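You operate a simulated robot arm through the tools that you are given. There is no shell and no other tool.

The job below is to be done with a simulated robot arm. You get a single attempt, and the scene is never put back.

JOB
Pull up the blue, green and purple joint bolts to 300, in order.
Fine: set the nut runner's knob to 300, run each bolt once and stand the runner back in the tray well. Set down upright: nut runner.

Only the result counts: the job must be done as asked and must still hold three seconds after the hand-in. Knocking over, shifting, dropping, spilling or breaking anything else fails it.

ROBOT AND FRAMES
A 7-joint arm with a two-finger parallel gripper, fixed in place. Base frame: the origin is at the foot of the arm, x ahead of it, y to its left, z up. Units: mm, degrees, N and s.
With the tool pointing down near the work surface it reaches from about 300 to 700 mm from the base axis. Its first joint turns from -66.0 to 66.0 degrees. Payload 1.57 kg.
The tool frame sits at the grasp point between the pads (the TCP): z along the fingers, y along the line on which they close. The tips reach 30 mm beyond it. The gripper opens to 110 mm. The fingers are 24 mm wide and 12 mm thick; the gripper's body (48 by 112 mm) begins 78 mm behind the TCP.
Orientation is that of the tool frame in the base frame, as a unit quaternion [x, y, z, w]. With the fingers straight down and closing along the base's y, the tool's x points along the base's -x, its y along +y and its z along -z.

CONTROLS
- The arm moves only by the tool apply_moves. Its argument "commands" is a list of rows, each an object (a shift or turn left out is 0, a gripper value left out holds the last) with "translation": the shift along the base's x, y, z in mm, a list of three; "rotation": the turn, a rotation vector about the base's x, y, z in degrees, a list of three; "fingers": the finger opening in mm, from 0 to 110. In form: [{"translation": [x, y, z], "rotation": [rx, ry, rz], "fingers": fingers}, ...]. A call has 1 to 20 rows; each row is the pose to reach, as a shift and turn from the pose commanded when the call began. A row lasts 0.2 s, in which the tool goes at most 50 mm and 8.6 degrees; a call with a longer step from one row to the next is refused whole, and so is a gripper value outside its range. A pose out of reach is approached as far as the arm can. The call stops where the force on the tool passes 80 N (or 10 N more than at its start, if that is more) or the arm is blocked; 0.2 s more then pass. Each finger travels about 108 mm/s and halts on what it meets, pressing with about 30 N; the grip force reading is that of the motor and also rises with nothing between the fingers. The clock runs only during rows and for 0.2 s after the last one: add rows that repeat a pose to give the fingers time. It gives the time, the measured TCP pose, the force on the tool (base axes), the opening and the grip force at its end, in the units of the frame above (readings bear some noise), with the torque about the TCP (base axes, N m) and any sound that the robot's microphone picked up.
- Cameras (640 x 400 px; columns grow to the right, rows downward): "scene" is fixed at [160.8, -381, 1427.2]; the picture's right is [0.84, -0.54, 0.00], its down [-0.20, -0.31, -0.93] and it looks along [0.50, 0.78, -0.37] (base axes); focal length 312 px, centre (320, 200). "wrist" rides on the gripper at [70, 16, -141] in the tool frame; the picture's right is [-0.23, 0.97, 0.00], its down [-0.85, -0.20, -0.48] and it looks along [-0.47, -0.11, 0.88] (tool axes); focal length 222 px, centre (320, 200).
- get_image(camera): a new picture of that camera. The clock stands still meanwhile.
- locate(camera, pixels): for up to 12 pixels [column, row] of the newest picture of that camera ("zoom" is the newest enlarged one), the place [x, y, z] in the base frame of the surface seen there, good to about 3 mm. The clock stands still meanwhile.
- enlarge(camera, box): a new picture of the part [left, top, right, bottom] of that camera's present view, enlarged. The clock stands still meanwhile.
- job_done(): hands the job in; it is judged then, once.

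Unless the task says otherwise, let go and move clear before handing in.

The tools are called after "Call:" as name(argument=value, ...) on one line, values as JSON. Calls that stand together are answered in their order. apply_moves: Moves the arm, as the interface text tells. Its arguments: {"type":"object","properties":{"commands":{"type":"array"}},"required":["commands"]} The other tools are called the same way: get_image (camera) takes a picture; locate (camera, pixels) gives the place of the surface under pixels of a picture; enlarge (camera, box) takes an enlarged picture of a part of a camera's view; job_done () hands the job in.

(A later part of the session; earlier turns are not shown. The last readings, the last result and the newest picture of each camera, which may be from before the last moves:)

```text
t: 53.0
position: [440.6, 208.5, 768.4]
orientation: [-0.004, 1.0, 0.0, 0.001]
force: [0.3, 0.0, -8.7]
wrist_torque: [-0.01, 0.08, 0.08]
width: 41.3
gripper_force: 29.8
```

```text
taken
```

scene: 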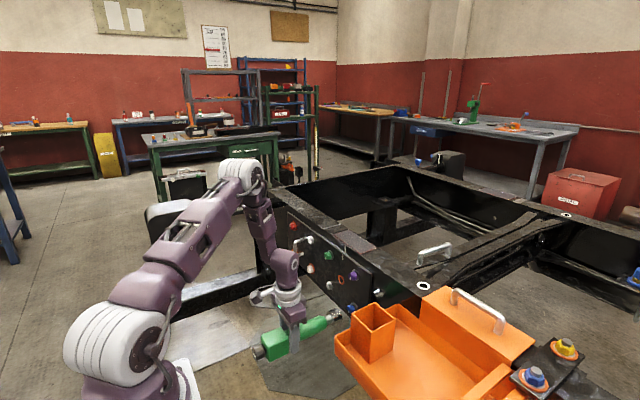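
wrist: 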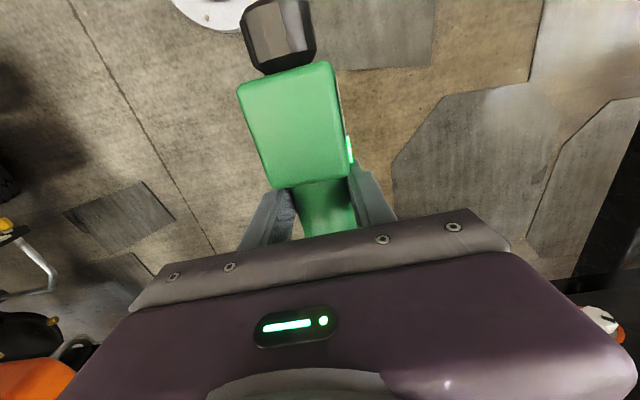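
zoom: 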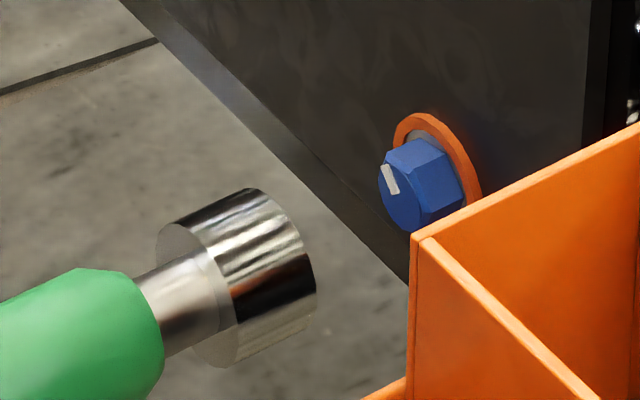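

The blue bolt's mark has rotated and its washer is orange – done. Now I'll re-measure the runner's pose in the hand before going to green.

Call:
enlarge(camera="scene", box=[318, 304, 350, 324])

```text
16.00 times, centred on (334, 314) of scene
```

zoom: 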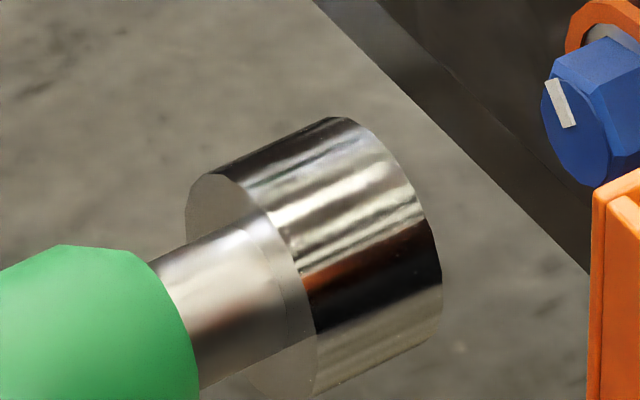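

Call:
locate(camera="zoom", pixels=[[189, 215], [200, 188], [225, 180], [275, 385], [295, 392], [314, 350], [340, 122], [385, 155], [420, 210], [437, 265], [435, 315], [200, 385]])

Call:
locate(camera="zoom", pixels=[[190, 235], [210, 178], [270, 388], [300, 392], [312, 320], [330, 122], [365, 135], [405, 180], [430, 235], [440, 290], [430, 335], [250, 200]])

```text
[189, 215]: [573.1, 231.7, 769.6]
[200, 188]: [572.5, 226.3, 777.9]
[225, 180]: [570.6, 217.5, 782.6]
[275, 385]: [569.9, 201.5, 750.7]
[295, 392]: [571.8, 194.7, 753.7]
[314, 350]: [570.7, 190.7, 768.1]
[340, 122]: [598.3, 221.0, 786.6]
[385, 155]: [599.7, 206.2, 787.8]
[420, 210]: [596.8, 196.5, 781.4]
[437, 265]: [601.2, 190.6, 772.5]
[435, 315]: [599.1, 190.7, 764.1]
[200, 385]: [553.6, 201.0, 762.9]
```

```text
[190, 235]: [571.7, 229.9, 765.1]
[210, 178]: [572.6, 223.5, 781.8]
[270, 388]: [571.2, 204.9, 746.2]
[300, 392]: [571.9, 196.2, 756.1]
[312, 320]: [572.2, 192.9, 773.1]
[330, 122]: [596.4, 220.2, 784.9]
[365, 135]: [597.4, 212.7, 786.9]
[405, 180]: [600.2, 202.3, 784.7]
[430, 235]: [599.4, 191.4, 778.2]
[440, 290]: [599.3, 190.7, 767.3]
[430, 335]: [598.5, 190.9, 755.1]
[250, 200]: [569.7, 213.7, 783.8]
```

The socket is centred at about (y 210.7, z 767.2) with the tip ~160 mm ahead of the TCP (it slid ~4 mm back in the grip) and still level. I'll move it to the green bolt's line, Δy +129.6, Δz +120.6, keeping 40 mm clear in x.

Call:
apply_moves(commands=[{"translation": [0, 0, 40]}, {"translation": [0, 10, 80]}, {"translation": [0, 40, 110]}, {"translation": [0, 75, 120.6]}, {"translation": [0, 105, 120.6]}, {"translation": [0, 129.6, 120.6]}, {"translation": [0, 129.6, 120.6]}, {"translation": [0, 129.6, 120.6]}])

Call:
get_image(camera="scene")

Call:
enlarge(camera="scene", box=[294, 244, 342, 274])

```text
t: 54.8
position: [439.7, 339.3, 889.8]
orientation: [-0.005, 1.0, 0.0, 0.001]
force: [-0.1, 0.2, -8.4]
wrist_torque: [-0.01, 0.13, -0.16]
width: 40.7
gripper_force: 30.0
```

```text
taken
```

scene: 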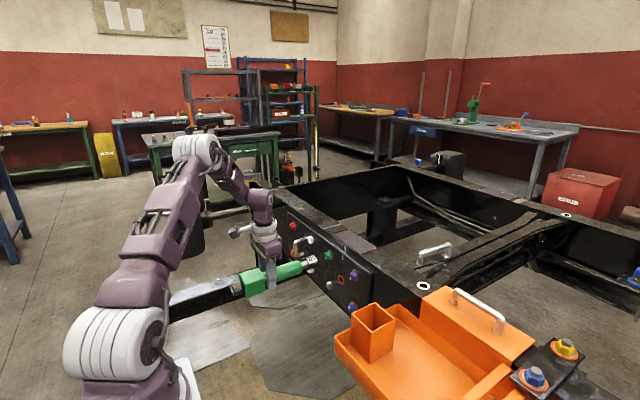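

```text
13.33 times, centred on (318, 259) of scene
```

zoom: 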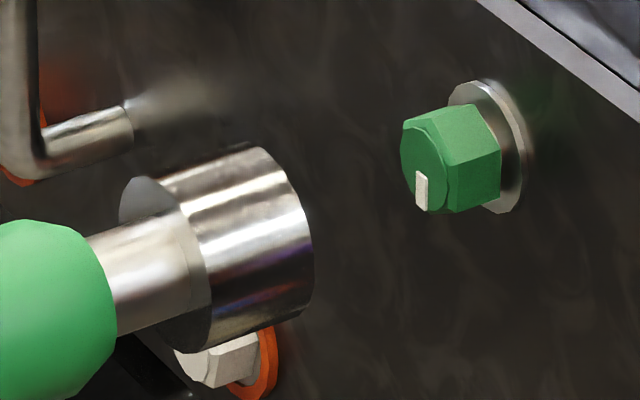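

The socket faces the green bolt with clearance. I'll refit the socket rim and bolt face in this same view.

Call:
locate(camera="zoom", pixels=[[122, 205], [132, 182], [152, 177], [195, 348], [207, 330], [208, 290], [265, 152], [290, 185], [307, 230], [312, 270], [305, 305], [245, 152]])

Call:
locate(camera="zoom", pixels=[[404, 130], [402, 160], [424, 210], [444, 211], [446, 170], [424, 130], [423, 170], [455, 97], [480, 84], [525, 140], [524, 185], [505, 208]])

```text
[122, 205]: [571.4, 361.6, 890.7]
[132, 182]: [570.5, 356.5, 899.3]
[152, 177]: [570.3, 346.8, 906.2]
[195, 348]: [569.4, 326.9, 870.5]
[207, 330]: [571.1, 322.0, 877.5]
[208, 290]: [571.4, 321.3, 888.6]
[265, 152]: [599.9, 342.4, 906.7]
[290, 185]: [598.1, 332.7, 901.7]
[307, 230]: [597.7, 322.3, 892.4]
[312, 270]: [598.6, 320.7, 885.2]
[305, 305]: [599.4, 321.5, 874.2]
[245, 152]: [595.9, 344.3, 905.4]
```

```text
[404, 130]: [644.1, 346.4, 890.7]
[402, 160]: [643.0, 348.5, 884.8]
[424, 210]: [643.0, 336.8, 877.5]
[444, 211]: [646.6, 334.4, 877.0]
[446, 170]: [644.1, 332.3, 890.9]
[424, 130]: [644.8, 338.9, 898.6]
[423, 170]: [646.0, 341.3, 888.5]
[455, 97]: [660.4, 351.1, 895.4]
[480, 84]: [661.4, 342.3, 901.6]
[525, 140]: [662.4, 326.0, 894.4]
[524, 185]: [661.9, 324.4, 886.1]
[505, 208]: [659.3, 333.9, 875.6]
```

Socket and bolt agree within ~1 mm; I'll correct by (−0.5, +0.7) and advance the socket over the green bolt in measured steps.

Call:
apply_moves(commands=[{"translation": [12, -0.5, 0.7]}, {"translation": [24, -0.5, 0.7]}, {"translation": [34, -0.5, 0.7]}, {"translation": [38, -0.5, 0.7]}, {"translation": [42, -0.5, 0.7]}, {"translation": [46, -0.5, 0.7]}, {"translation": [46, -0.5, 0.7]}])

Call:
enlarge(camera="scene", box=[298, 241, 346, 271])

```text
t: 56.4
position: [486.9, 338.3, 890.4]
orientation: [-0.005, 1.0, 0.0, 0.001]
force: [-0.1, 0.0, -9.4]
wrist_torque: [0.01, 0.11, 0.02]
width: 41.0
gripper_force: 29.8
```

```text
13.33 times, centred on (322, 256) of scene
```

zoom: 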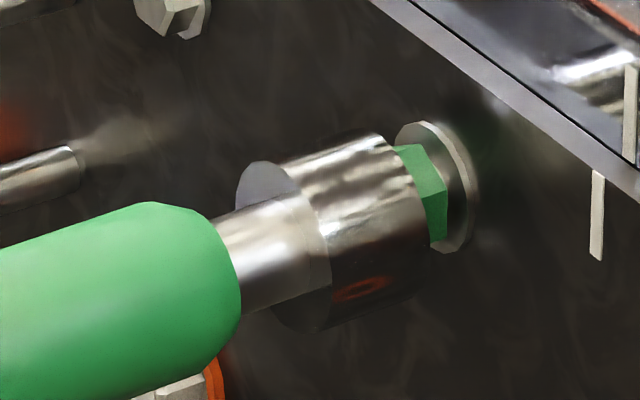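

The socket is sliding over the green head without load. I'll keep going in small rows toward the washer.

Call:
apply_moves(commands=[{"translation": [3, 0, 0]}, {"translation": [6, 0, 0]}, {"translation": [9, 0, 0]}, {"translation": [11, 0, 0]}, {"translation": [11, 0, 0]}])

Call:
enlarge(camera="scene", box=[298, 241, 346, 271])

```text
t: 57.6
position: [496.8, 339.4, 888.7]
orientation: [-0.005, 1.0, 0.0, 0.0]
force: [0.9, 0.6, -8.2]
wrist_torque: [0.03, -0.04, -0.07]
width: 41.1
gripper_force: 29.1
```

```text
13.33 times, centred on (322, 256) of scene
```

zoom: 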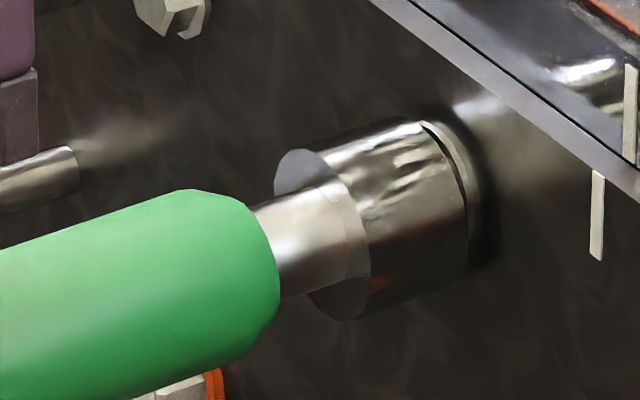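

The socket is a few mm from the washer with negligible load. I'll press in gradually and watch for the run.

Call:
apply_moves(commands=[{"translation": [1, 0, 0]}, {"translation": [2, 0, 0]}, {"translation": [3, 0, 0]}, {"translation": [3, 0, 0]}])

```text
t: 58.6
position: [501.2, 338.5, 890.0]
orientation: [-0.004, 1.0, 0.0, 0.0]
force: [0.0, 0.3, -8.3]
wrist_torque: [-0.01, 0.09, -0.02]
width: 41.1
gripper_force: 29.8
```

Call:
apply_moves(commands=[{"translation": [1, 0, 0]}, {"translation": [2, 0, 0]}, {"translation": [2, 0, 0]}, {"translation": [2, 0, 0]}])

Call:
enlarge(camera="scene", box=[298, 241, 346, 271])

```text
t: 59.6
position: [501.8, 337.9, 889.8]
orientation: [-0.005, 1.0, 0.0, -0.001]
force: [-10.5, -0.1, -11.1]
wrist_torque: [0.07, 0.72, -0.12]
width: 41.1
gripper_force: 29.9
```

```text
13.33 times, centred on (322, 256) of scene
```

zoom: 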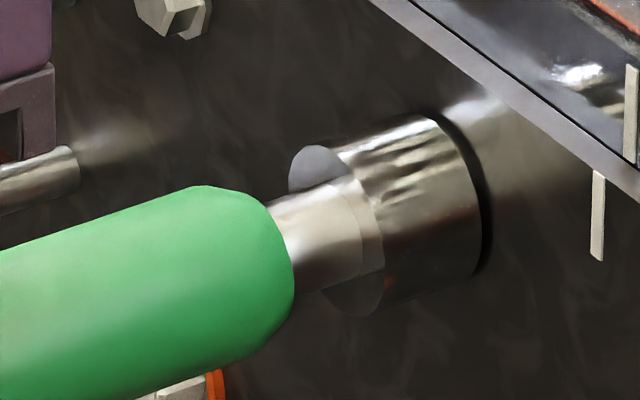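

Contact: −10.5 N with the lower rim touching first (torque y +0.7). I'll pitch the nose down by ~0.4° and continue pressing.

Call:
apply_moves(commands=[{"translation": [0, 0, 0], "rotation": [0, 0.4, 0]}, {"translation": [0.6, 0, 0], "rotation": [0, 0.4, 0]}, {"translation": [1.2, 0, 0], "rotation": [0, 0.4, 0]}, {"translation": [1.2, 0, 0], "rotation": [0, 0.4, 0]}])

Call:
get_image(camera="wrist")

Call:
enlarge(camera="scene", box=[298, 241, 346, 271])

```text
t: 60.6
position: [502.3, 338.4, 889.9]
orientation: [-0.005, 1.0, -0.001, -0.006]
force: [-27.1, -2.8, -11.3]
wrist_torque: [-0.07, 0.29, -0.37]
width: 40.8
gripper_force: 29.9
```

```text
taken
```

wrist: 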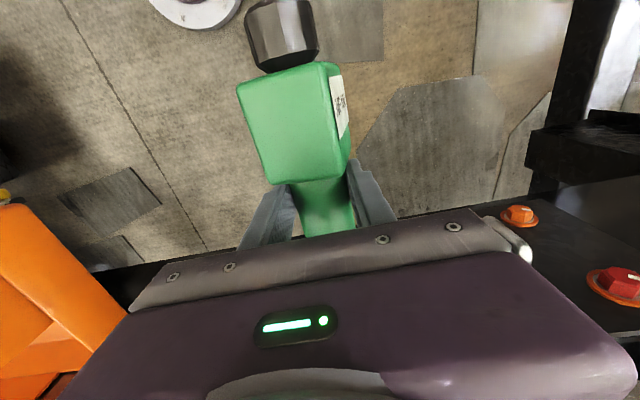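

```text
13.33 times, centred on (322, 256) of scene
```

zoom: 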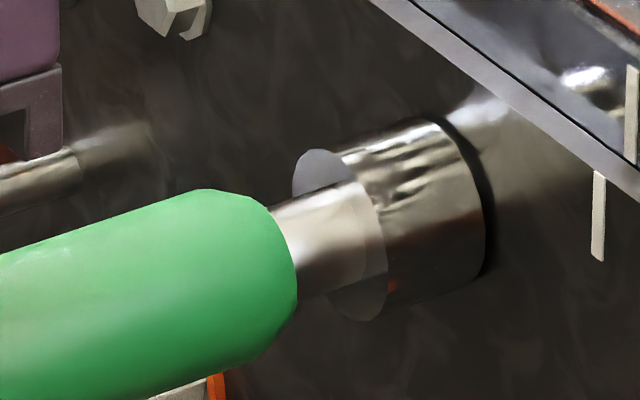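

Fx is −27 N and the run hasn't started (no lamp lit yet). I'll press a little more.

Call:
apply_moves(commands=[{"translation": [0.5, 0, 0]}, {"translation": [1, 0, 0]}, {"translation": [1, 0, 0]}])

Call:
get_image(camera="wrist")

Call:
enlarge(camera="scene", box=[298, 241, 346, 271])

```text
t: 61.4
position: [504.7, 337.4, 889.5]
orientation: [-0.004, 1.0, 0.0, -0.005]
force: [-27.6, -1.2, -10.2]
wrist_torque: [-0.08, 0.48, -0.45]
width: 40.3
gripper_force: 29.8
```

```text
taken
```

wrist: 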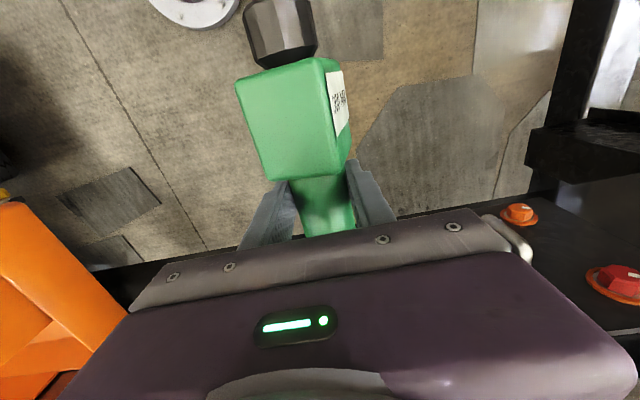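

```text
13.33 times, centred on (322, 256) of scene
```

zoom: 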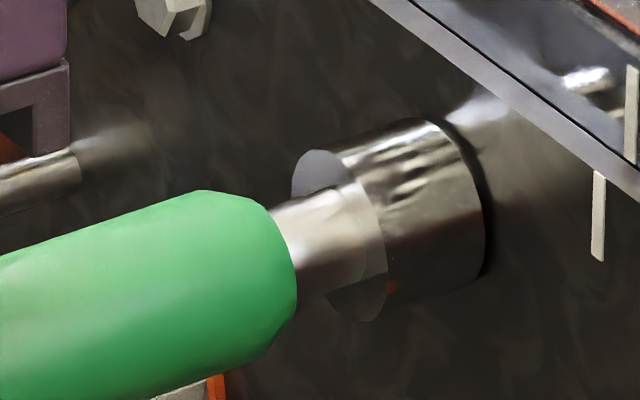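

Fx saturates near −27.6 N with contact on the lower −y rim. I'll ease back slightly, correct the aim by a fraction of a degree (nose −y and down), and press again.

Call:
apply_moves(commands=[{"translation": [-1.5, 0, 0]}, {"translation": [-2.5, 0.6, 0.2], "rotation": [0, 0.4, -0.4]}, {"translation": [-2.5, 0.6, 0.2], "rotation": [0, 0.4, -0.4]}])

```text
t: 62.2
position: [505.0, 338.1, 889.7]
orientation: [-0.002, 1.0, 0.0, -0.006]
force: [-7.5, -1.6, -6.3]
wrist_torque: [-0.2, -0.22, -0.23]
width: 40.4
gripper_force: 30.3
```

The force dropped to −7.5 N. I'll take another reading to confirm the position before pressing again.

Call:
apply_moves(commands=[{"translation": [0, 0, 0]}, {"translation": [0, 0, 0]}])

```text
t: 62.8
position: [504.4, 338.2, 890.2]
orientation: [-0.001, 1.0, -0.001, -0.005]
force: [1.4, -1.4, -1.4]
wrist_torque: [-0.17, -0.96, -0.2]
width: 40.4
gripper_force: 30.1
```

Now the socket is resting on the bolt (Fz −1.4, torque y −0.96), so it's slightly low. I'll raise by 0.7 mm to centre it and re-read.

Call:
apply_moves(commands=[{"translation": [0, 0, 0.7]}, {"translation": [0, 0, 0.7]}, {"translation": [0, 0, 0.7]}])

```text
t: 63.6
position: [501.4, 338.5, 890.8]
orientation: [-0.001, 1.0, 0.0, -0.006]
force: [0.4, -1.1, -2.0]
wrist_torque: [-0.19, -0.84, -0.23]
width: 40.4
gripper_force: 29.3
```

Still −0.84 N·m, so I'll raise another 1 mm.

Call:
apply_moves(commands=[{"translation": [0, 0.3, 0.6]}, {"translation": [0, 0.5, 1.2]}, {"translation": [0, 0.5, 1.2]}])

```text
t: 64.4
position: [501.7, 338.6, 891.4]
orientation: [-0.002, 1.0, 0.0, -0.007]
force: [0.0, -0.3, -9.0]
wrist_torque: [0.02, 0.06, 0.0]
width: 40.4
gripper_force: 30.0
```

The socket is floating freely again (baseline loads). Now I'll press forward.

Call:
apply_moves(commands=[{"translation": [1, 0, 0]}, {"translation": [2, 0, 0]}, {"translation": [3, 0, 0]}, {"translation": [3, 0, 0]}])

Call:
enlarge(camera="wrist", box=[220, 0, 400, 220])

```text
t: 65.4
position: [504.1, 339.4, 891.4]
orientation: [-0.002, 1.0, 0.0, -0.009]
force: [-16.4, -1.3, -4.8]
wrist_torque: [-0.01, -0.51, -0.17]
width: 40.5
gripper_force: 29.7
```

```text
1.82 times, centred on (310, 110) of wrist
```

zoom: 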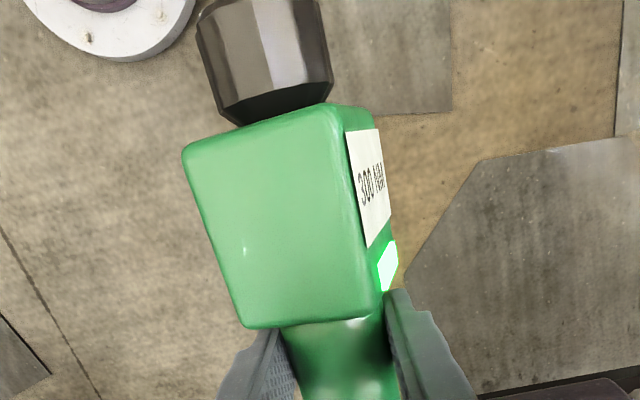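

The lamp is lit green now. I'll check the green bolt's washer for the orange ring.

Call:
enlarge(camera="scene", box=[298, 241, 346, 271])

```text
13.33 times, centred on (322, 256) of scene
```

zoom: 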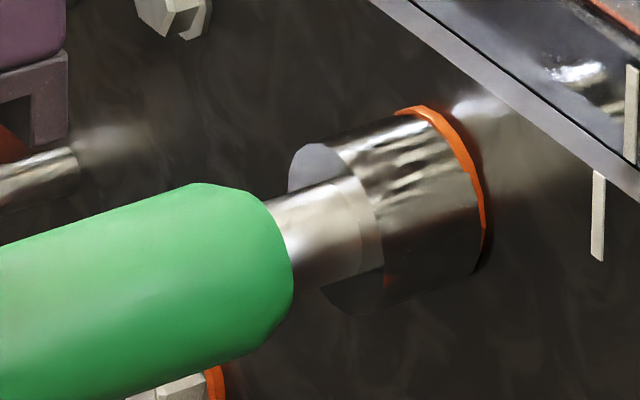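

Green's washer ring is orange, so green is done. I'll back straight off.

Call:
apply_moves(commands=[{"translation": [-2, 0, 0]}, {"translation": [-6, 0, 0]}, {"translation": [-12, 0, 0]}, {"translation": [-20, 0, 0]}, {"translation": [-30, 0, 0]}, {"translation": [-45, 0, 0]}, {"translation": [-62, 0, 0]}, {"translation": [-62, 0, 0]}])

Call:
enlarge(camera="scene", box=[294, 241, 346, 275])

Call:
get_image(camera="wrist")

Call:
get_image(camera="scene")

```text
t: 67.2
position: [443.7, 338.3, 891.4]
orientation: [-0.001, 1.0, 0.0, -0.006]
force: [-0.2, 0.5, -8.7]
wrist_torque: [0.0, 0.07, 0.01]
width: 40.3
gripper_force: 30.2
```

```text
11.76 times, centred on (320, 258) of scene
```

zoom: 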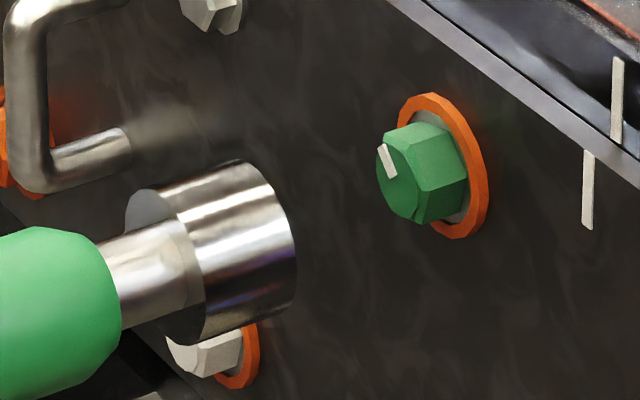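

```text
taken
```

wrist: 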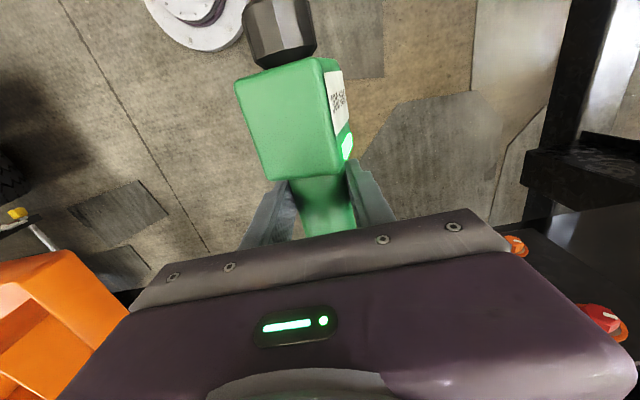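

```text
taken
```

scene: 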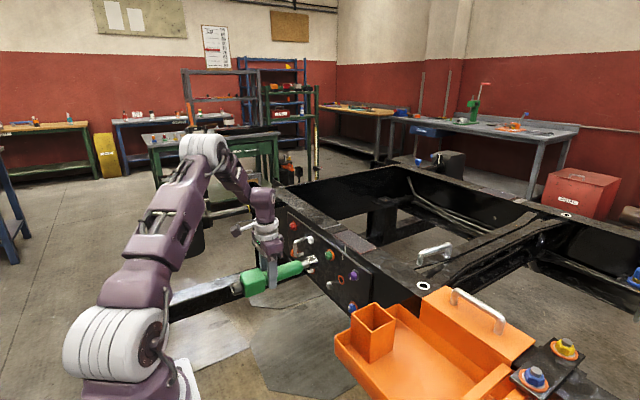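

Green's mark has rotated and its ring is orange. I'll refit the socket in the hand before moving to purple.

Call:
enlarge(camera="scene", box=[296, 251, 328, 271])

```text
16.00 times, centred on (312, 261) of scene
```

zoom: 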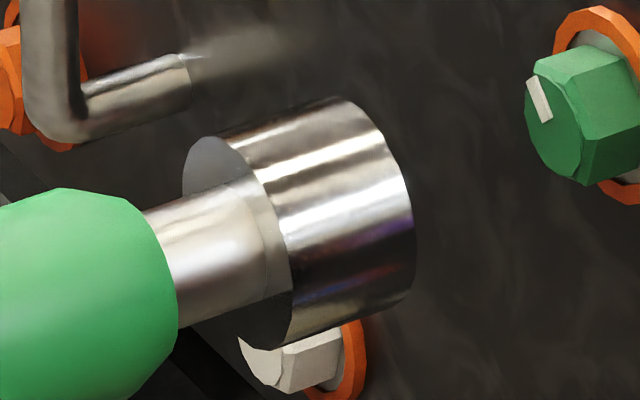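

Call:
locate(camera="zoom", pixels=[[186, 180], [196, 147], [222, 140], [255, 340], [278, 342], [288, 290], [345, 102], [375, 135], [400, 180], [411, 230], [408, 280], [320, 108]])

Call:
locate(camera="zoom", pixels=[[186, 170], [205, 141], [262, 344], [284, 330], [290, 310], [335, 103], [360, 115], [390, 160], [406, 205], [412, 255], [402, 295], [100, 200]])

```text
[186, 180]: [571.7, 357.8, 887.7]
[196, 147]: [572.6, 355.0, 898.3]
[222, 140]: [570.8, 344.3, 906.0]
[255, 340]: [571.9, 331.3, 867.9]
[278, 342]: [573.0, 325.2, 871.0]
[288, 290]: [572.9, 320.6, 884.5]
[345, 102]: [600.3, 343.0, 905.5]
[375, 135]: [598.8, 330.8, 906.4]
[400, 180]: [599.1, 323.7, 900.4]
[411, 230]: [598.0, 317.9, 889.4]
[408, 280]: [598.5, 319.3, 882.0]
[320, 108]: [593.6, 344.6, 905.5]
```

```text
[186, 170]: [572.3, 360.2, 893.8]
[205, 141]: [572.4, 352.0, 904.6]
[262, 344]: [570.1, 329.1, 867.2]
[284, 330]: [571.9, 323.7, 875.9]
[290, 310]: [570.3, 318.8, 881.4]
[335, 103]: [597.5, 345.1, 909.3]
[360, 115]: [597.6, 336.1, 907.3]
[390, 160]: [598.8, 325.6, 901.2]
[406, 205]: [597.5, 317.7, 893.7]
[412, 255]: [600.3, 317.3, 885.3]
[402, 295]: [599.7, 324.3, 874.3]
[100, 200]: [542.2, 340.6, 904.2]
```

The socket centre is about (338.8, 887.4) with the tip still ~159 mm ahead of the TCP. I'll shift sideways to purple's line (Δy −129, Δz +0.8), staying 40 mm clear.

Call:
apply_moves(commands=[{"translation": [0, -25, 0.8]}, {"translation": [0, -50, 0.8]}, {"translation": [0, -75, 0.8]}, {"translation": [0, -100, 0.8]}, {"translation": [0, -120, 0.8]}, {"translation": [0, -129, 0.8]}, {"translation": [0, -129, 0.8]}, {"translation": [0, -129, 0.8]}])

Call:
enlarge(camera="scene", box=[320, 265, 368, 295])

```text
t: 69.0
position: [443.5, 211.2, 892.9]
orientation: [-0.001, 1.0, 0.0, -0.007]
force: [0.3, 0.2, -9.2]
wrist_torque: [0.0, 0.09, -0.01]
width: 40.6
gripper_force: 30.4
```

```text
13.33 times, centred on (344, 280) of scene
```

zoom: 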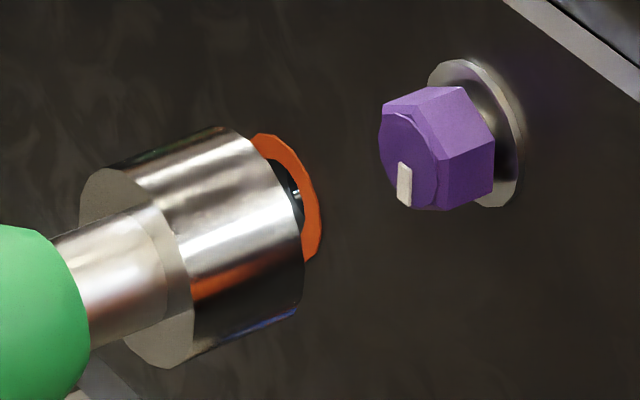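

Call:
locate(camera="zoom", pixels=[[83, 205], [92, 180], [115, 170], [155, 360], [180, 365], [190, 320], [230, 130], [262, 165], [285, 205], [300, 255], [300, 295], [205, 132]])

Call:
locate(camera="zoom", pixels=[[383, 118], [381, 150], [410, 205], [432, 207], [437, 160], [412, 115], [408, 162], [437, 75], [470, 65], [515, 120], [515, 180], [495, 204]])

```text
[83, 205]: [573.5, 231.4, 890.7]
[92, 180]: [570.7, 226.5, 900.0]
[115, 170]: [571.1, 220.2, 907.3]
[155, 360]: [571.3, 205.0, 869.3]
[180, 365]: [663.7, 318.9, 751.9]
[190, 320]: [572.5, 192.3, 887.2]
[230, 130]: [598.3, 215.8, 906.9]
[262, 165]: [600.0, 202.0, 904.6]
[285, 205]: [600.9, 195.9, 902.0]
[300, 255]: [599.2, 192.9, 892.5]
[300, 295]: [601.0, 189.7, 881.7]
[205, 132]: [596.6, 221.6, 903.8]
```

```text
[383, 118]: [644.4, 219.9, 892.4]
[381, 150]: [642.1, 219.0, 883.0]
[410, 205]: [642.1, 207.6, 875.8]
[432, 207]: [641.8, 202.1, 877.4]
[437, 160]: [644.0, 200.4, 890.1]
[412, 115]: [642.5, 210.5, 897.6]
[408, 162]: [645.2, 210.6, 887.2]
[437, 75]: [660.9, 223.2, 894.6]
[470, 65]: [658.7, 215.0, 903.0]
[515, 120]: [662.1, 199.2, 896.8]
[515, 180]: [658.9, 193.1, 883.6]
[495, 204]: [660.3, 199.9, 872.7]
```

Socket (211.0, 887.7) and purple bolt (210.1, 887.6) agree closely; I'll correct y by −0.7 and advance over the purple head.

Call:
apply_moves(commands=[{"translation": [12, -0.7, 0]}, {"translation": [24, -0.7, 0]}, {"translation": [34, -0.7, 0]}, {"translation": [38, -0.7, 0]}, {"translation": [42, -0.7, 0]}, {"translation": [46, -0.7, 0]}, {"translation": [50, -0.7, 0]}, {"translation": [54, -0.7, 0]}, {"translation": [54, -0.7, 0]}])

Call:
enlarge(camera="scene", box=[322, 262, 370, 292])

```text
t: 71.0
position: [497.0, 209.2, 893.7]
orientation: [-0.002, 1.0, -0.001, -0.007]
force: [-0.8, 0.3, -8.8]
wrist_torque: [0.0, 0.09, -0.03]
width: 40.4
gripper_force: 29.8
```

```text
13.33 times, centred on (346, 277) of scene
```

zoom: 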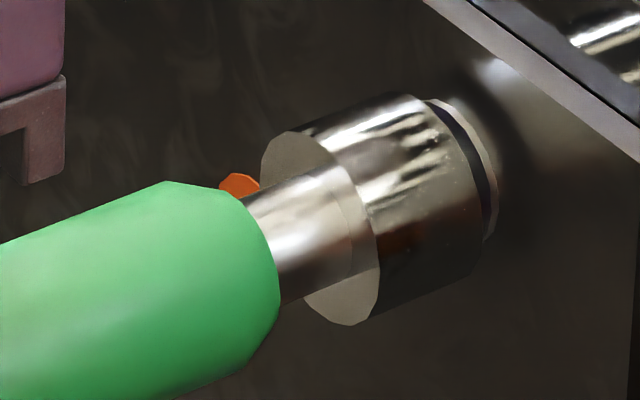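

The socket slid over the purple head with no load and sits a few mm from the washer. I'll close the gap slowly.

Call:
apply_moves(commands=[{"translation": [1.5, 0, 0]}, {"translation": [3, 0, 0]}, {"translation": [4.5, 0, 0]}, {"translation": [4.5, 0, 0]}])

```text
t: 72.0
position: [502.4, 209.0, 892.0]
orientation: [-0.002, 1.0, 0.0, -0.007]
force: [-0.1, 0.5, -8.7]
wrist_torque: [-0.01, 0.12, -0.02]
width: 40.4
gripper_force: 29.6
```

Call:
apply_moves(commands=[{"translation": [1, 0, 0]}, {"translation": [2, 0, 0]}, {"translation": [3, 0, 0]}, {"translation": [3, 0, 0]}])

Call:
enlarge(camera="wrist", box=[220, 0, 400, 220])

Call:
enlarge(camera="scene", box=[322, 262, 370, 292])

```text
t: 73.0
position: [505.1, 208.1, 892.1]
orientation: [-0.001, 1.0, -0.001, -0.009]
force: [-10.7, -2.5, -8.7]
wrist_torque: [0.06, 0.13, -0.45]
width: 40.6
gripper_force: 30.1
```

```text
1.82 times, centred on (310, 110) of wrist
```

zoom: 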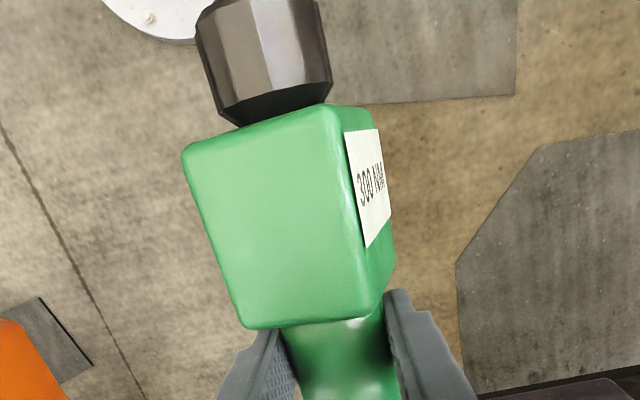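

```text
13.33 times, centred on (346, 277) of scene
```

zoom: 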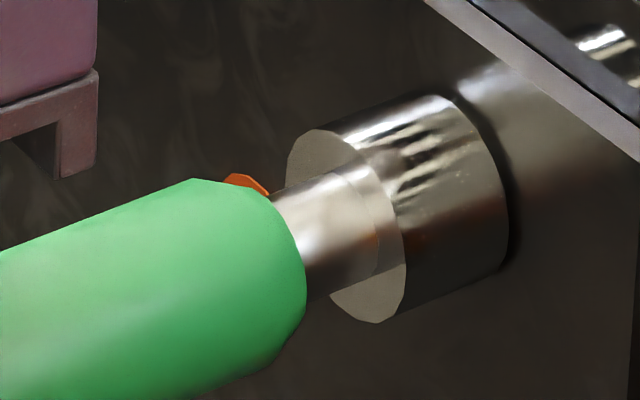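

First contact at −10.7 N with a slight −y side load; lamp is off. I'll shift y −0.4 and press further.

Call:
apply_moves(commands=[{"translation": [0, -0.4, 0]}, {"translation": [0.6, -0.5, 0]}, {"translation": [1.2, -0.5, 0]}, {"translation": [1.2, -0.5, 0]}])

Call:
enlarge(camera="wrist", box=[220, 0, 400, 220])

Call:
enlarge(camera="scene", box=[322, 262, 370, 292])

```text
t: 74.0
position: [504.4, 208.6, 892.0]
orientation: [-0.003, 1.0, -0.001, -0.01]
force: [-28.1, -4.6, -7.1]
wrist_torque: [-0.12, -0.19, -0.56]
width: 40.4
gripper_force: 30.0
```

```text
1.82 times, centred on (310, 110) of wrist
```

zoom: 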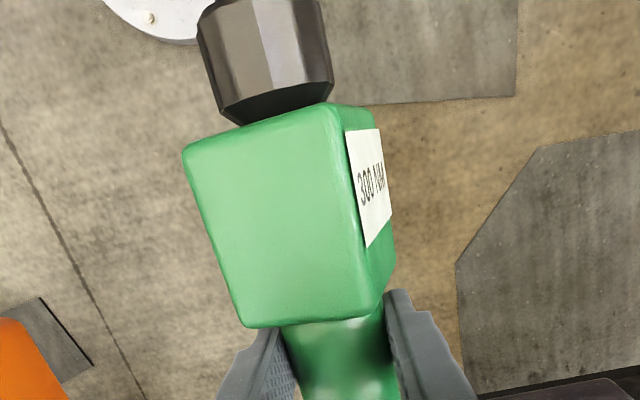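

```text
13.33 times, centred on (346, 277) of scene
```

zoom: 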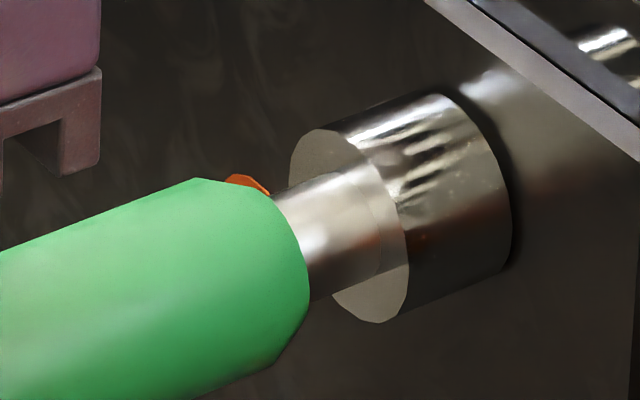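

At −28 N it hasn't run yet; a −4.6 N side load is using grip friction. I'll relieve y a bit more and push another millimetre.

Call:
apply_moves(commands=[{"translation": [0.3, -0.6, 0]}, {"translation": [0.8, -0.6, 0]}, {"translation": [1.4, -0.6, 0]}, {"translation": [1.4, -0.6, 0]}])

Call:
enlarge(camera="wrist", box=[220, 0, 400, 220])

Call:
enlarge(camera="scene", box=[322, 262, 370, 292])

```text
t: 75.0
position: [505.4, 208.5, 892.9]
orientation: [-0.002, 1.0, -0.002, -0.009]
force: [-30.4, -1.8, -11.0]
wrist_torque: [-0.08, 0.18, -0.31]
width: 40.4
gripper_force: 30.1
```

```text
1.82 times, centred on (310, 110) of wrist
```

zoom: 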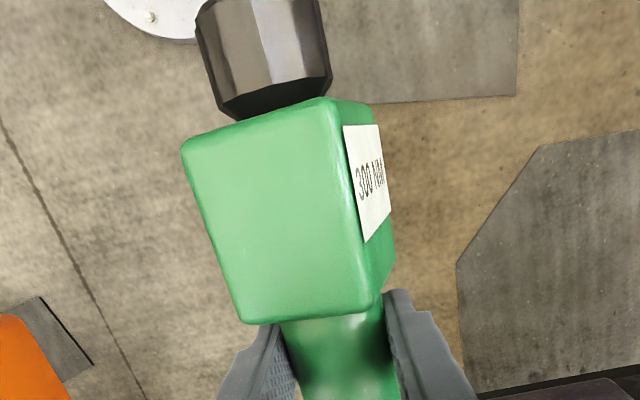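

```text
13.33 times, centred on (346, 277) of scene
```

zoom: 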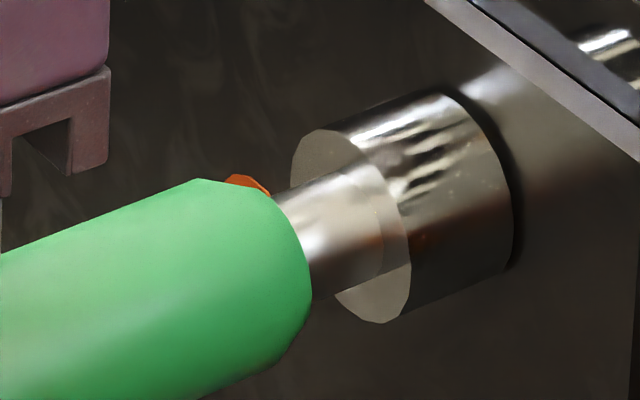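

−30 N now and no lamp yet; the run may need a short dwell. I'll hold for a second and look again.

Call:
apply_moves(commands=[{"translation": [0, 0, 0]}, {"translation": [0, 0, 0]}, {"translation": [0, 0, 0]}, {"translation": [0, 0, 0]}])

Call:
enlarge(camera="wrist", box=[220, 0, 400, 220])

Call:
enlarge(camera="scene", box=[322, 262, 370, 292])

```text
t: 76.0
position: [504.8, 207.4, 893.1]
orientation: [-0.001, 1.0, -0.001, -0.01]
force: [-30.5, 0.8, -11.2]
wrist_torque: [-0.04, 0.44, -0.18]
width: 40.5
gripper_force: 29.8
```

```text
1.82 times, centred on (310, 110) of wrist
```

zoom: 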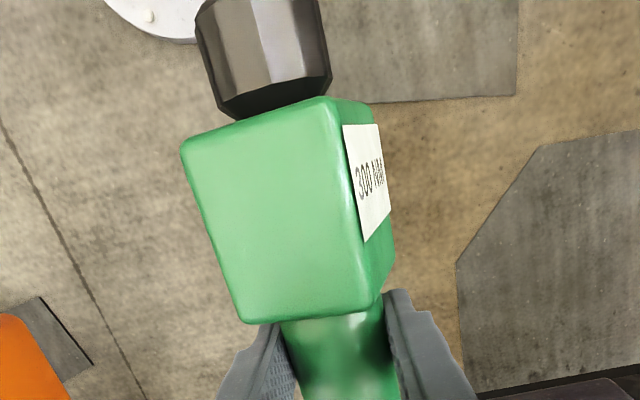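

```text
13.33 times, centred on (346, 277) of scene
```

zoom: 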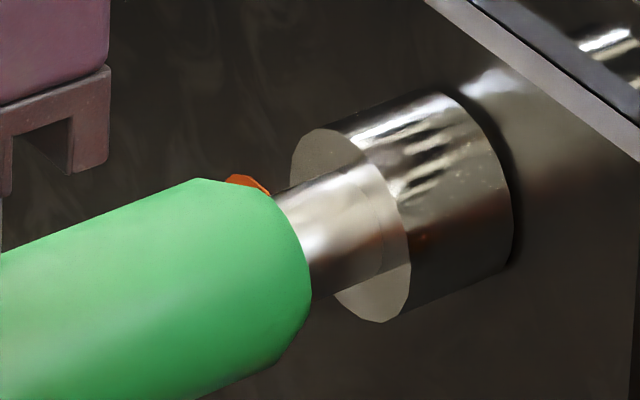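

Even at −30 N held for a second the run hasn't started, so alignment is probably the issue. I'll measure the runner's axis using the knob end versus the socket.

Call:
enlarge(camera="scene", box=[250, 295, 298, 325])

Call:
get_image(camera="scene")

```text
13.33 times, centred on (274, 310) of scene
```

zoom: 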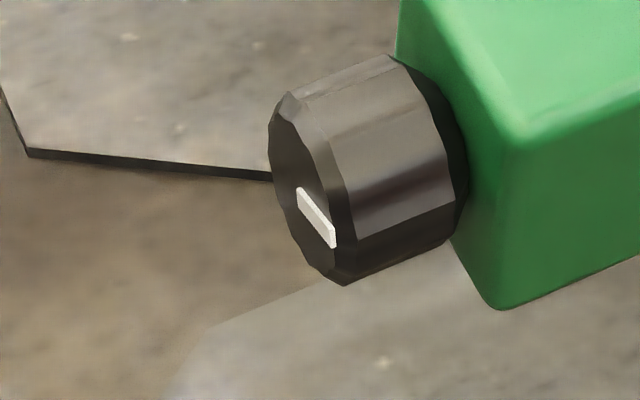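

```text
taken
```

scene: 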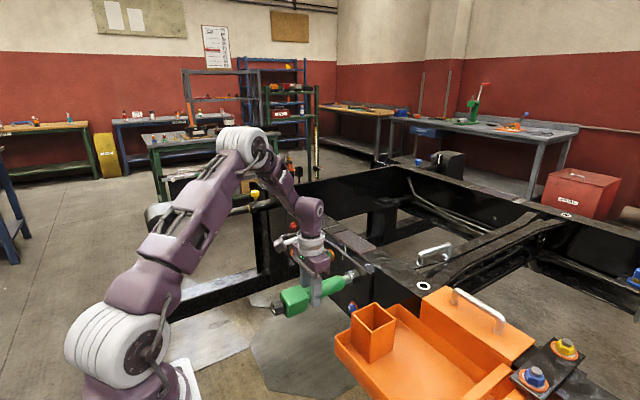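

I'll locate points around the knob's end-face rim and the head's edges.

Call:
locate(camera="zoom", pixels=[[286, 100], [272, 130], [278, 185], [302, 242], [335, 278], [348, 255], [345, 215], [328, 160], [305, 115], [310, 190], [400, 62], [465, 200]])

Call:
enlarge(camera="scene", box=[332, 264, 364, 284])

```text
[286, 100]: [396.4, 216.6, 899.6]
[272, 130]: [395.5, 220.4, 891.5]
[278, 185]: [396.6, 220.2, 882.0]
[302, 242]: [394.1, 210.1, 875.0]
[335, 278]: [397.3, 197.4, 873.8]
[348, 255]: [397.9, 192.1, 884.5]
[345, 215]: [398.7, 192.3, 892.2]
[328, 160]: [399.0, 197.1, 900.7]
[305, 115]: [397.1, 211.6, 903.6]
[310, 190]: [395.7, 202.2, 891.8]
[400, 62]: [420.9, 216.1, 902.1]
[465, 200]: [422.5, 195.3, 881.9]
```

```text
16.00 times, centred on (348, 274) of scene
```

zoom: 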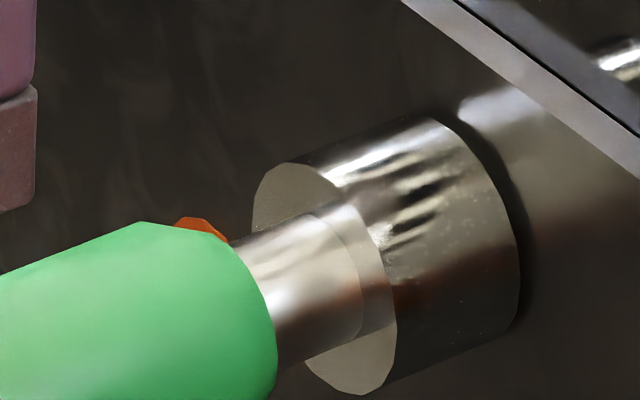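

The knob-end centre is (396.5, 206.2, 888.8). Now the socket's back-face rim in its present seated position.

Call:
locate(camera="zoom", pixels=[[255, 205], [265, 180], [285, 167], [320, 372], [345, 390], [370, 388], [388, 355], [394, 320], [450, 125], [490, 180], [512, 240], [515, 300]])

Call:
locate(camera="zoom", pixels=[[254, 220], [272, 174], [295, 166], [312, 365], [335, 384], [358, 392], [380, 375], [392, 340], [430, 120], [475, 150], [503, 215], [516, 270]])

```text
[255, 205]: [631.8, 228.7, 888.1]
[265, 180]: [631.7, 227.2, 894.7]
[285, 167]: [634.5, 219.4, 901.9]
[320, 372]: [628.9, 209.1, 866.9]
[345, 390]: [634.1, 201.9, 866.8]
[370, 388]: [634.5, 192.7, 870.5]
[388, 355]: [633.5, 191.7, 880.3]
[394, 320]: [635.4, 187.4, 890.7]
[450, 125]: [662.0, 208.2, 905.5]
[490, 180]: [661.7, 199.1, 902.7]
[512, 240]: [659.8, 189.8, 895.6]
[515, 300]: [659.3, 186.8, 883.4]
```

```text
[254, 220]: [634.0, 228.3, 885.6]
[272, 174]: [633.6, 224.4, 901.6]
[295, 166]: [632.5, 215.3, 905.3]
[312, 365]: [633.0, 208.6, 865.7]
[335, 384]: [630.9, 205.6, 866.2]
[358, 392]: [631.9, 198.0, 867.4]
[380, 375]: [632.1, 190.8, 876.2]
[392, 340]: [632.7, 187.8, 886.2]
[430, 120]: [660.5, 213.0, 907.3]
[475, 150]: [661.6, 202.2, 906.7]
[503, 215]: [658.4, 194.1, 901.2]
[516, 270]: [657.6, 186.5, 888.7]
```

The socket centre at the bolt is about (208.3, 886.1) versus bolt (210.2, 887.7) — I over-shifted it ~2.4 mm off-centre. I'll back off 4 mm and correct y by +1.8 and z by +1.5, then remeasure.

Call:
apply_moves(commands=[{"translation": [-2, 0, 0]}, {"translation": [-5, 0, 0]}, {"translation": [-5, 0.9, 0.8]}, {"translation": [-5, 1.8, 1.5]}, {"translation": [-5, 1.8, 1.5]}])

Call:
enlarge(camera="scene", box=[332, 264, 364, 284])

```text
t: 77.2
position: [503.4, 211.2, 895.4]
orientation: [-0.001, 1.0, 0.0, -0.006]
force: [0.1, 0.1, -8.5]
wrist_torque: [-0.25, 0.08, -0.02]
width: 40.2
gripper_force: 29.8
```

```text
16.00 times, centred on (348, 274) of scene
```

zoom: 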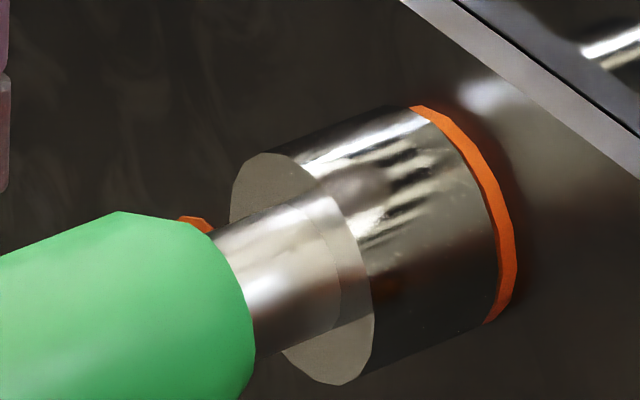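

The purple washer ring is now orange too, so purple has been run. I'll back straight off without touching it again and check lamp and marks.

Call:
apply_moves(commands=[{"translation": [-4, 0, 0]}, {"translation": [-10, 0, 0]}, {"translation": [-18, 0, 0]}, {"translation": [-28, 0, 0]}, {"translation": [-42, 0, 0]}, {"translation": [-60, 0, 0]}, {"translation": [-60, 0, 0]}])

Call:
enlarge(camera="scene", box=[300, 240, 380, 320])

Call:
enlarge(camera="wrist", box=[220, 0, 400, 220])

```text
t: 78.8
position: [442.9, 209.4, 894.5]
orientation: [-0.002, 1.0, 0.0, -0.007]
force: [-0.1, 0.4, -8.5]
wrist_torque: [-0.02, 0.05, 0.0]
width: 40.4
gripper_force: 29.8
```

```text
5.00 times, centred on (340, 280) of scene
```

zoom: 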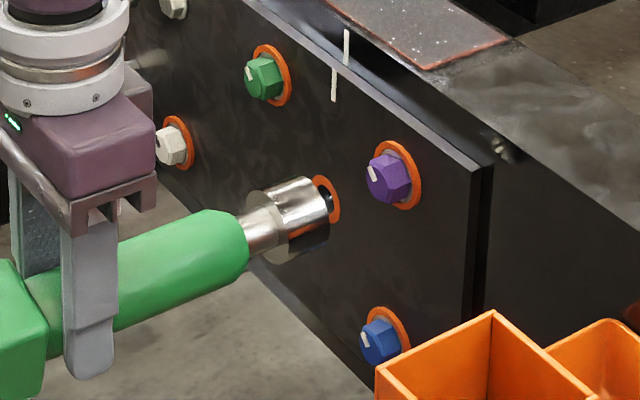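

```text
1.82 times, centred on (310, 110) of wrist
```

zoom: 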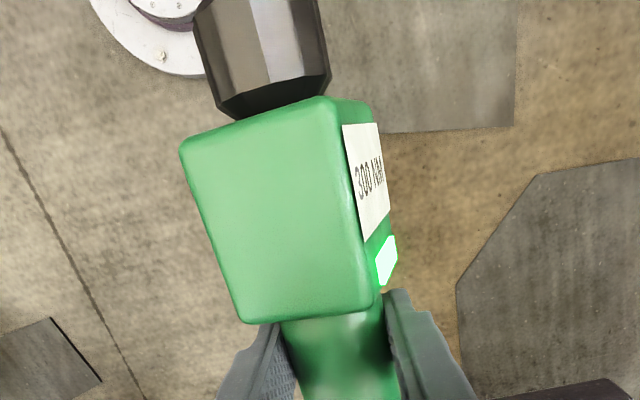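

All three bolts show rotated marks and orange rings, and the runner's lamp is lit. I'll compare the three marks closely to be sure each turned the same amount.

Call:
enlarge(camera="scene", box=[312, 246, 344, 266])

Call:
enlarge(camera="scene", box=[336, 264, 368, 284])

Call:
enlarge(camera="scene", box=[336, 297, 368, 317])

```text
16.00 times, centred on (328, 256) of scene
```

zoom: 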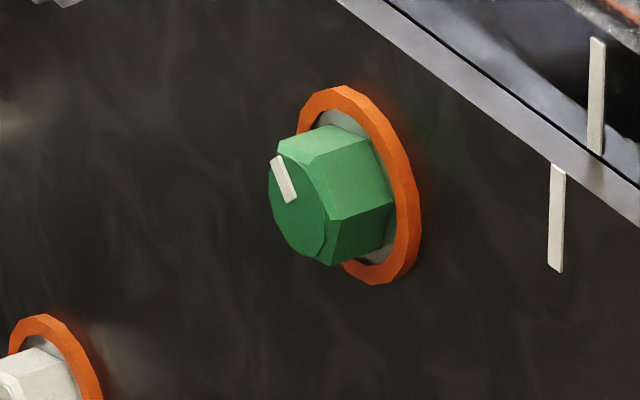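

```text
16.00 times, centred on (352, 274) of scene
```

zoom: 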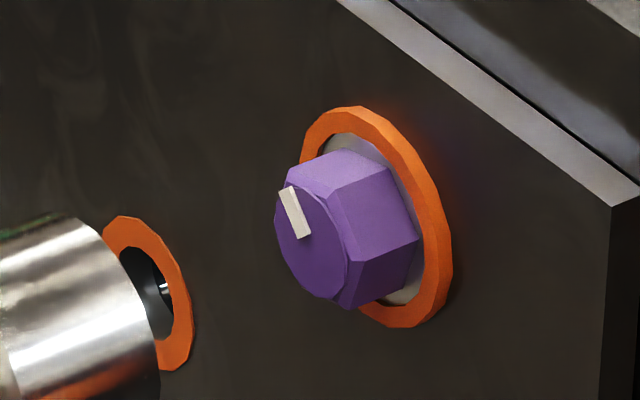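

```text
16.00 times, centred on (352, 307) of scene
```

zoom: 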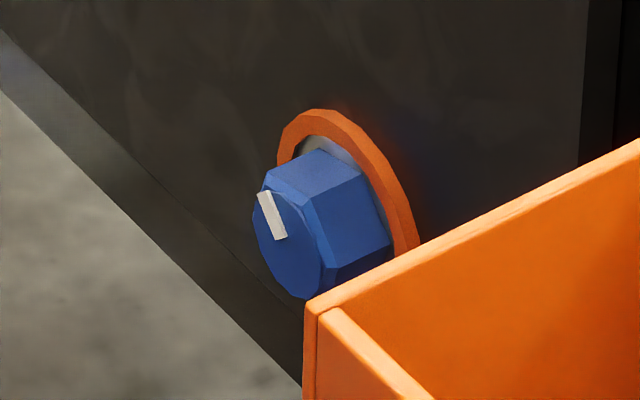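

The marks on blue, green and purple are identical, so each was run once. Now I'll return the runner: first lift and draw back to about (390,150,1080), a comfortable place to turn it upright.

Call:
apply_moves(commands=[{"translation": [-10, 0, 30]}, {"translation": [-20, -10, 62]}, {"translation": [-30, -22, 94]}, {"translation": [-40, -34, 126]}, {"translation": [-48, -46, 156]}, {"translation": [-53, -59, 186]}, {"translation": [-53, -59, 186]}])

Call:
get_image(camera="scene")

```text
t: 80.4
position: [388.7, 149.6, 1080.4]
orientation: [-0.001, 1.0, -0.001, -0.007]
force: [-0.2, -0.5, -8.9]
wrist_torque: [0.01, 0.03, -0.02]
width: 40.3
gripper_force: 30.1
```

```text
taken
```

scene: 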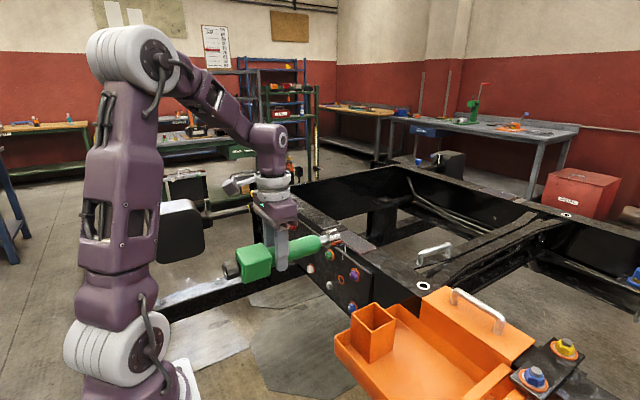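

The runner is in free space at (389,150,1080). I'll remove the small 0.8° pitch offset and then turn the hand back so the runner stands upright.

Call:
apply_moves(commands=[{"rotation": [0, -0.8, -0.2]}, {"rotation": [0, -0.8, -0.2]}])

Call:
apply_moves(commands=[{"rotation": [-3.85, 3.85, 3.85]}, {"rotation": [-7.7, 7.7, 7.7]}, {"rotation": [-11.55, 11.55, 11.55]}, {"rotation": [-15.4, 15.4, 15.4]}, {"rotation": [-19.25, 19.25, 19.25]}, {"rotation": [-23.09, 23.09, 23.09]}, {"rotation": [-26.94, 26.94, 26.94]}, {"rotation": [-30.79, 30.79, 30.79]}, {"rotation": [-34.64, 34.64, 34.64]}])

Call:
get_image(camera="scene")

```text
t: 81.0
position: [389.3, 150.3, 1079.9]
orientation: [0.0, 1.0, 0.0, 0.0]
force: [0.6, -0.3, -7.7]
wrist_torque: [-0.03, 0.04, 0.02]
width: 40.5
gripper_force: 29.9
```

```text
t: 83.0
position: [389.5, 151.2, 1080.6]
orientation: [-0.289, 0.865, -0.29, -0.289]
force: [-0.6, -0.1, -8.5]
wrist_torque: [0.03, 0.02, -0.02]
width: 40.3
gripper_force: 29.9
```

```text
taken
```

scene: 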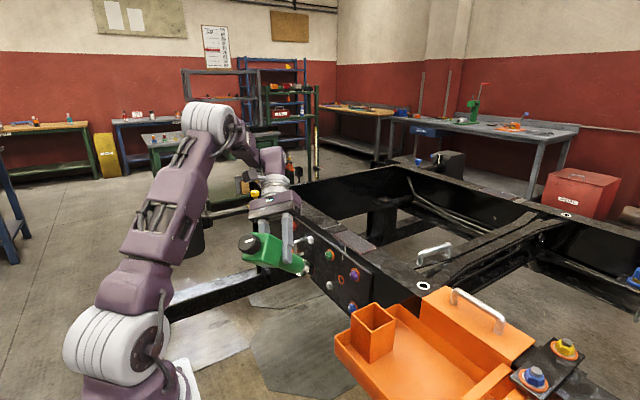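

Halfway turned, fully in reach. I'll complete the second half of the rotation.

Call:
apply_moves(commands=[{"rotation": [-3.85, 3.85, 3.85]}, {"rotation": [-7.7, 7.7, 7.7]}, {"rotation": [-11.55, 11.55, 11.55]}, {"rotation": [-15.4, 15.4, 15.4]}, {"rotation": [-19.25, 19.25, 19.25]}, {"rotation": [-23.09, 23.09, 23.09]}, {"rotation": [-26.94, 26.94, 26.94]}, {"rotation": [-30.79, 30.79, 30.79]}, {"rotation": [-34.64, 34.64, 34.64]}, {"rotation": [-34.64, 34.64, 34.64]}])

Call:
get_image(camera="scene")

Call:
get_image(camera="wrist")

```text
t: 85.2
position: [389.1, 151.1, 1079.7]
orientation: [0.501, -0.499, 0.5, 0.501]
force: [0.1, -0.5, -8.3]
wrist_torque: [0.05, -0.02, -0.03]
width: 40.4
gripper_force: 30.1
```

```text
taken
```

scene: 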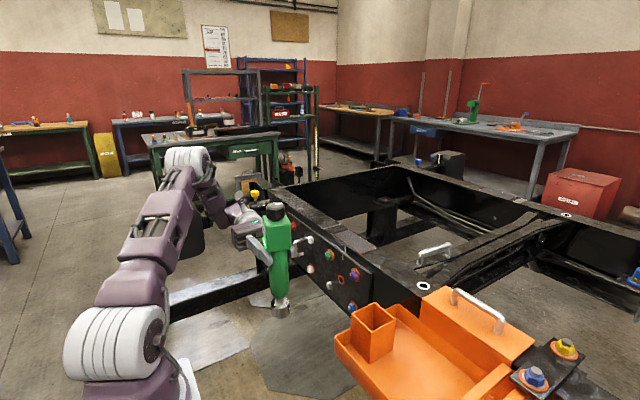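

```text
taken
```

wrist: 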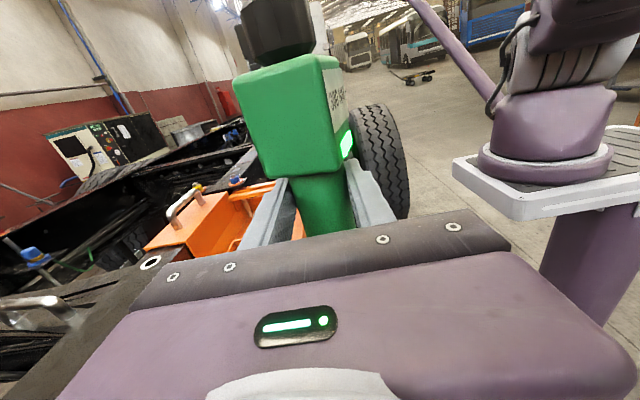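

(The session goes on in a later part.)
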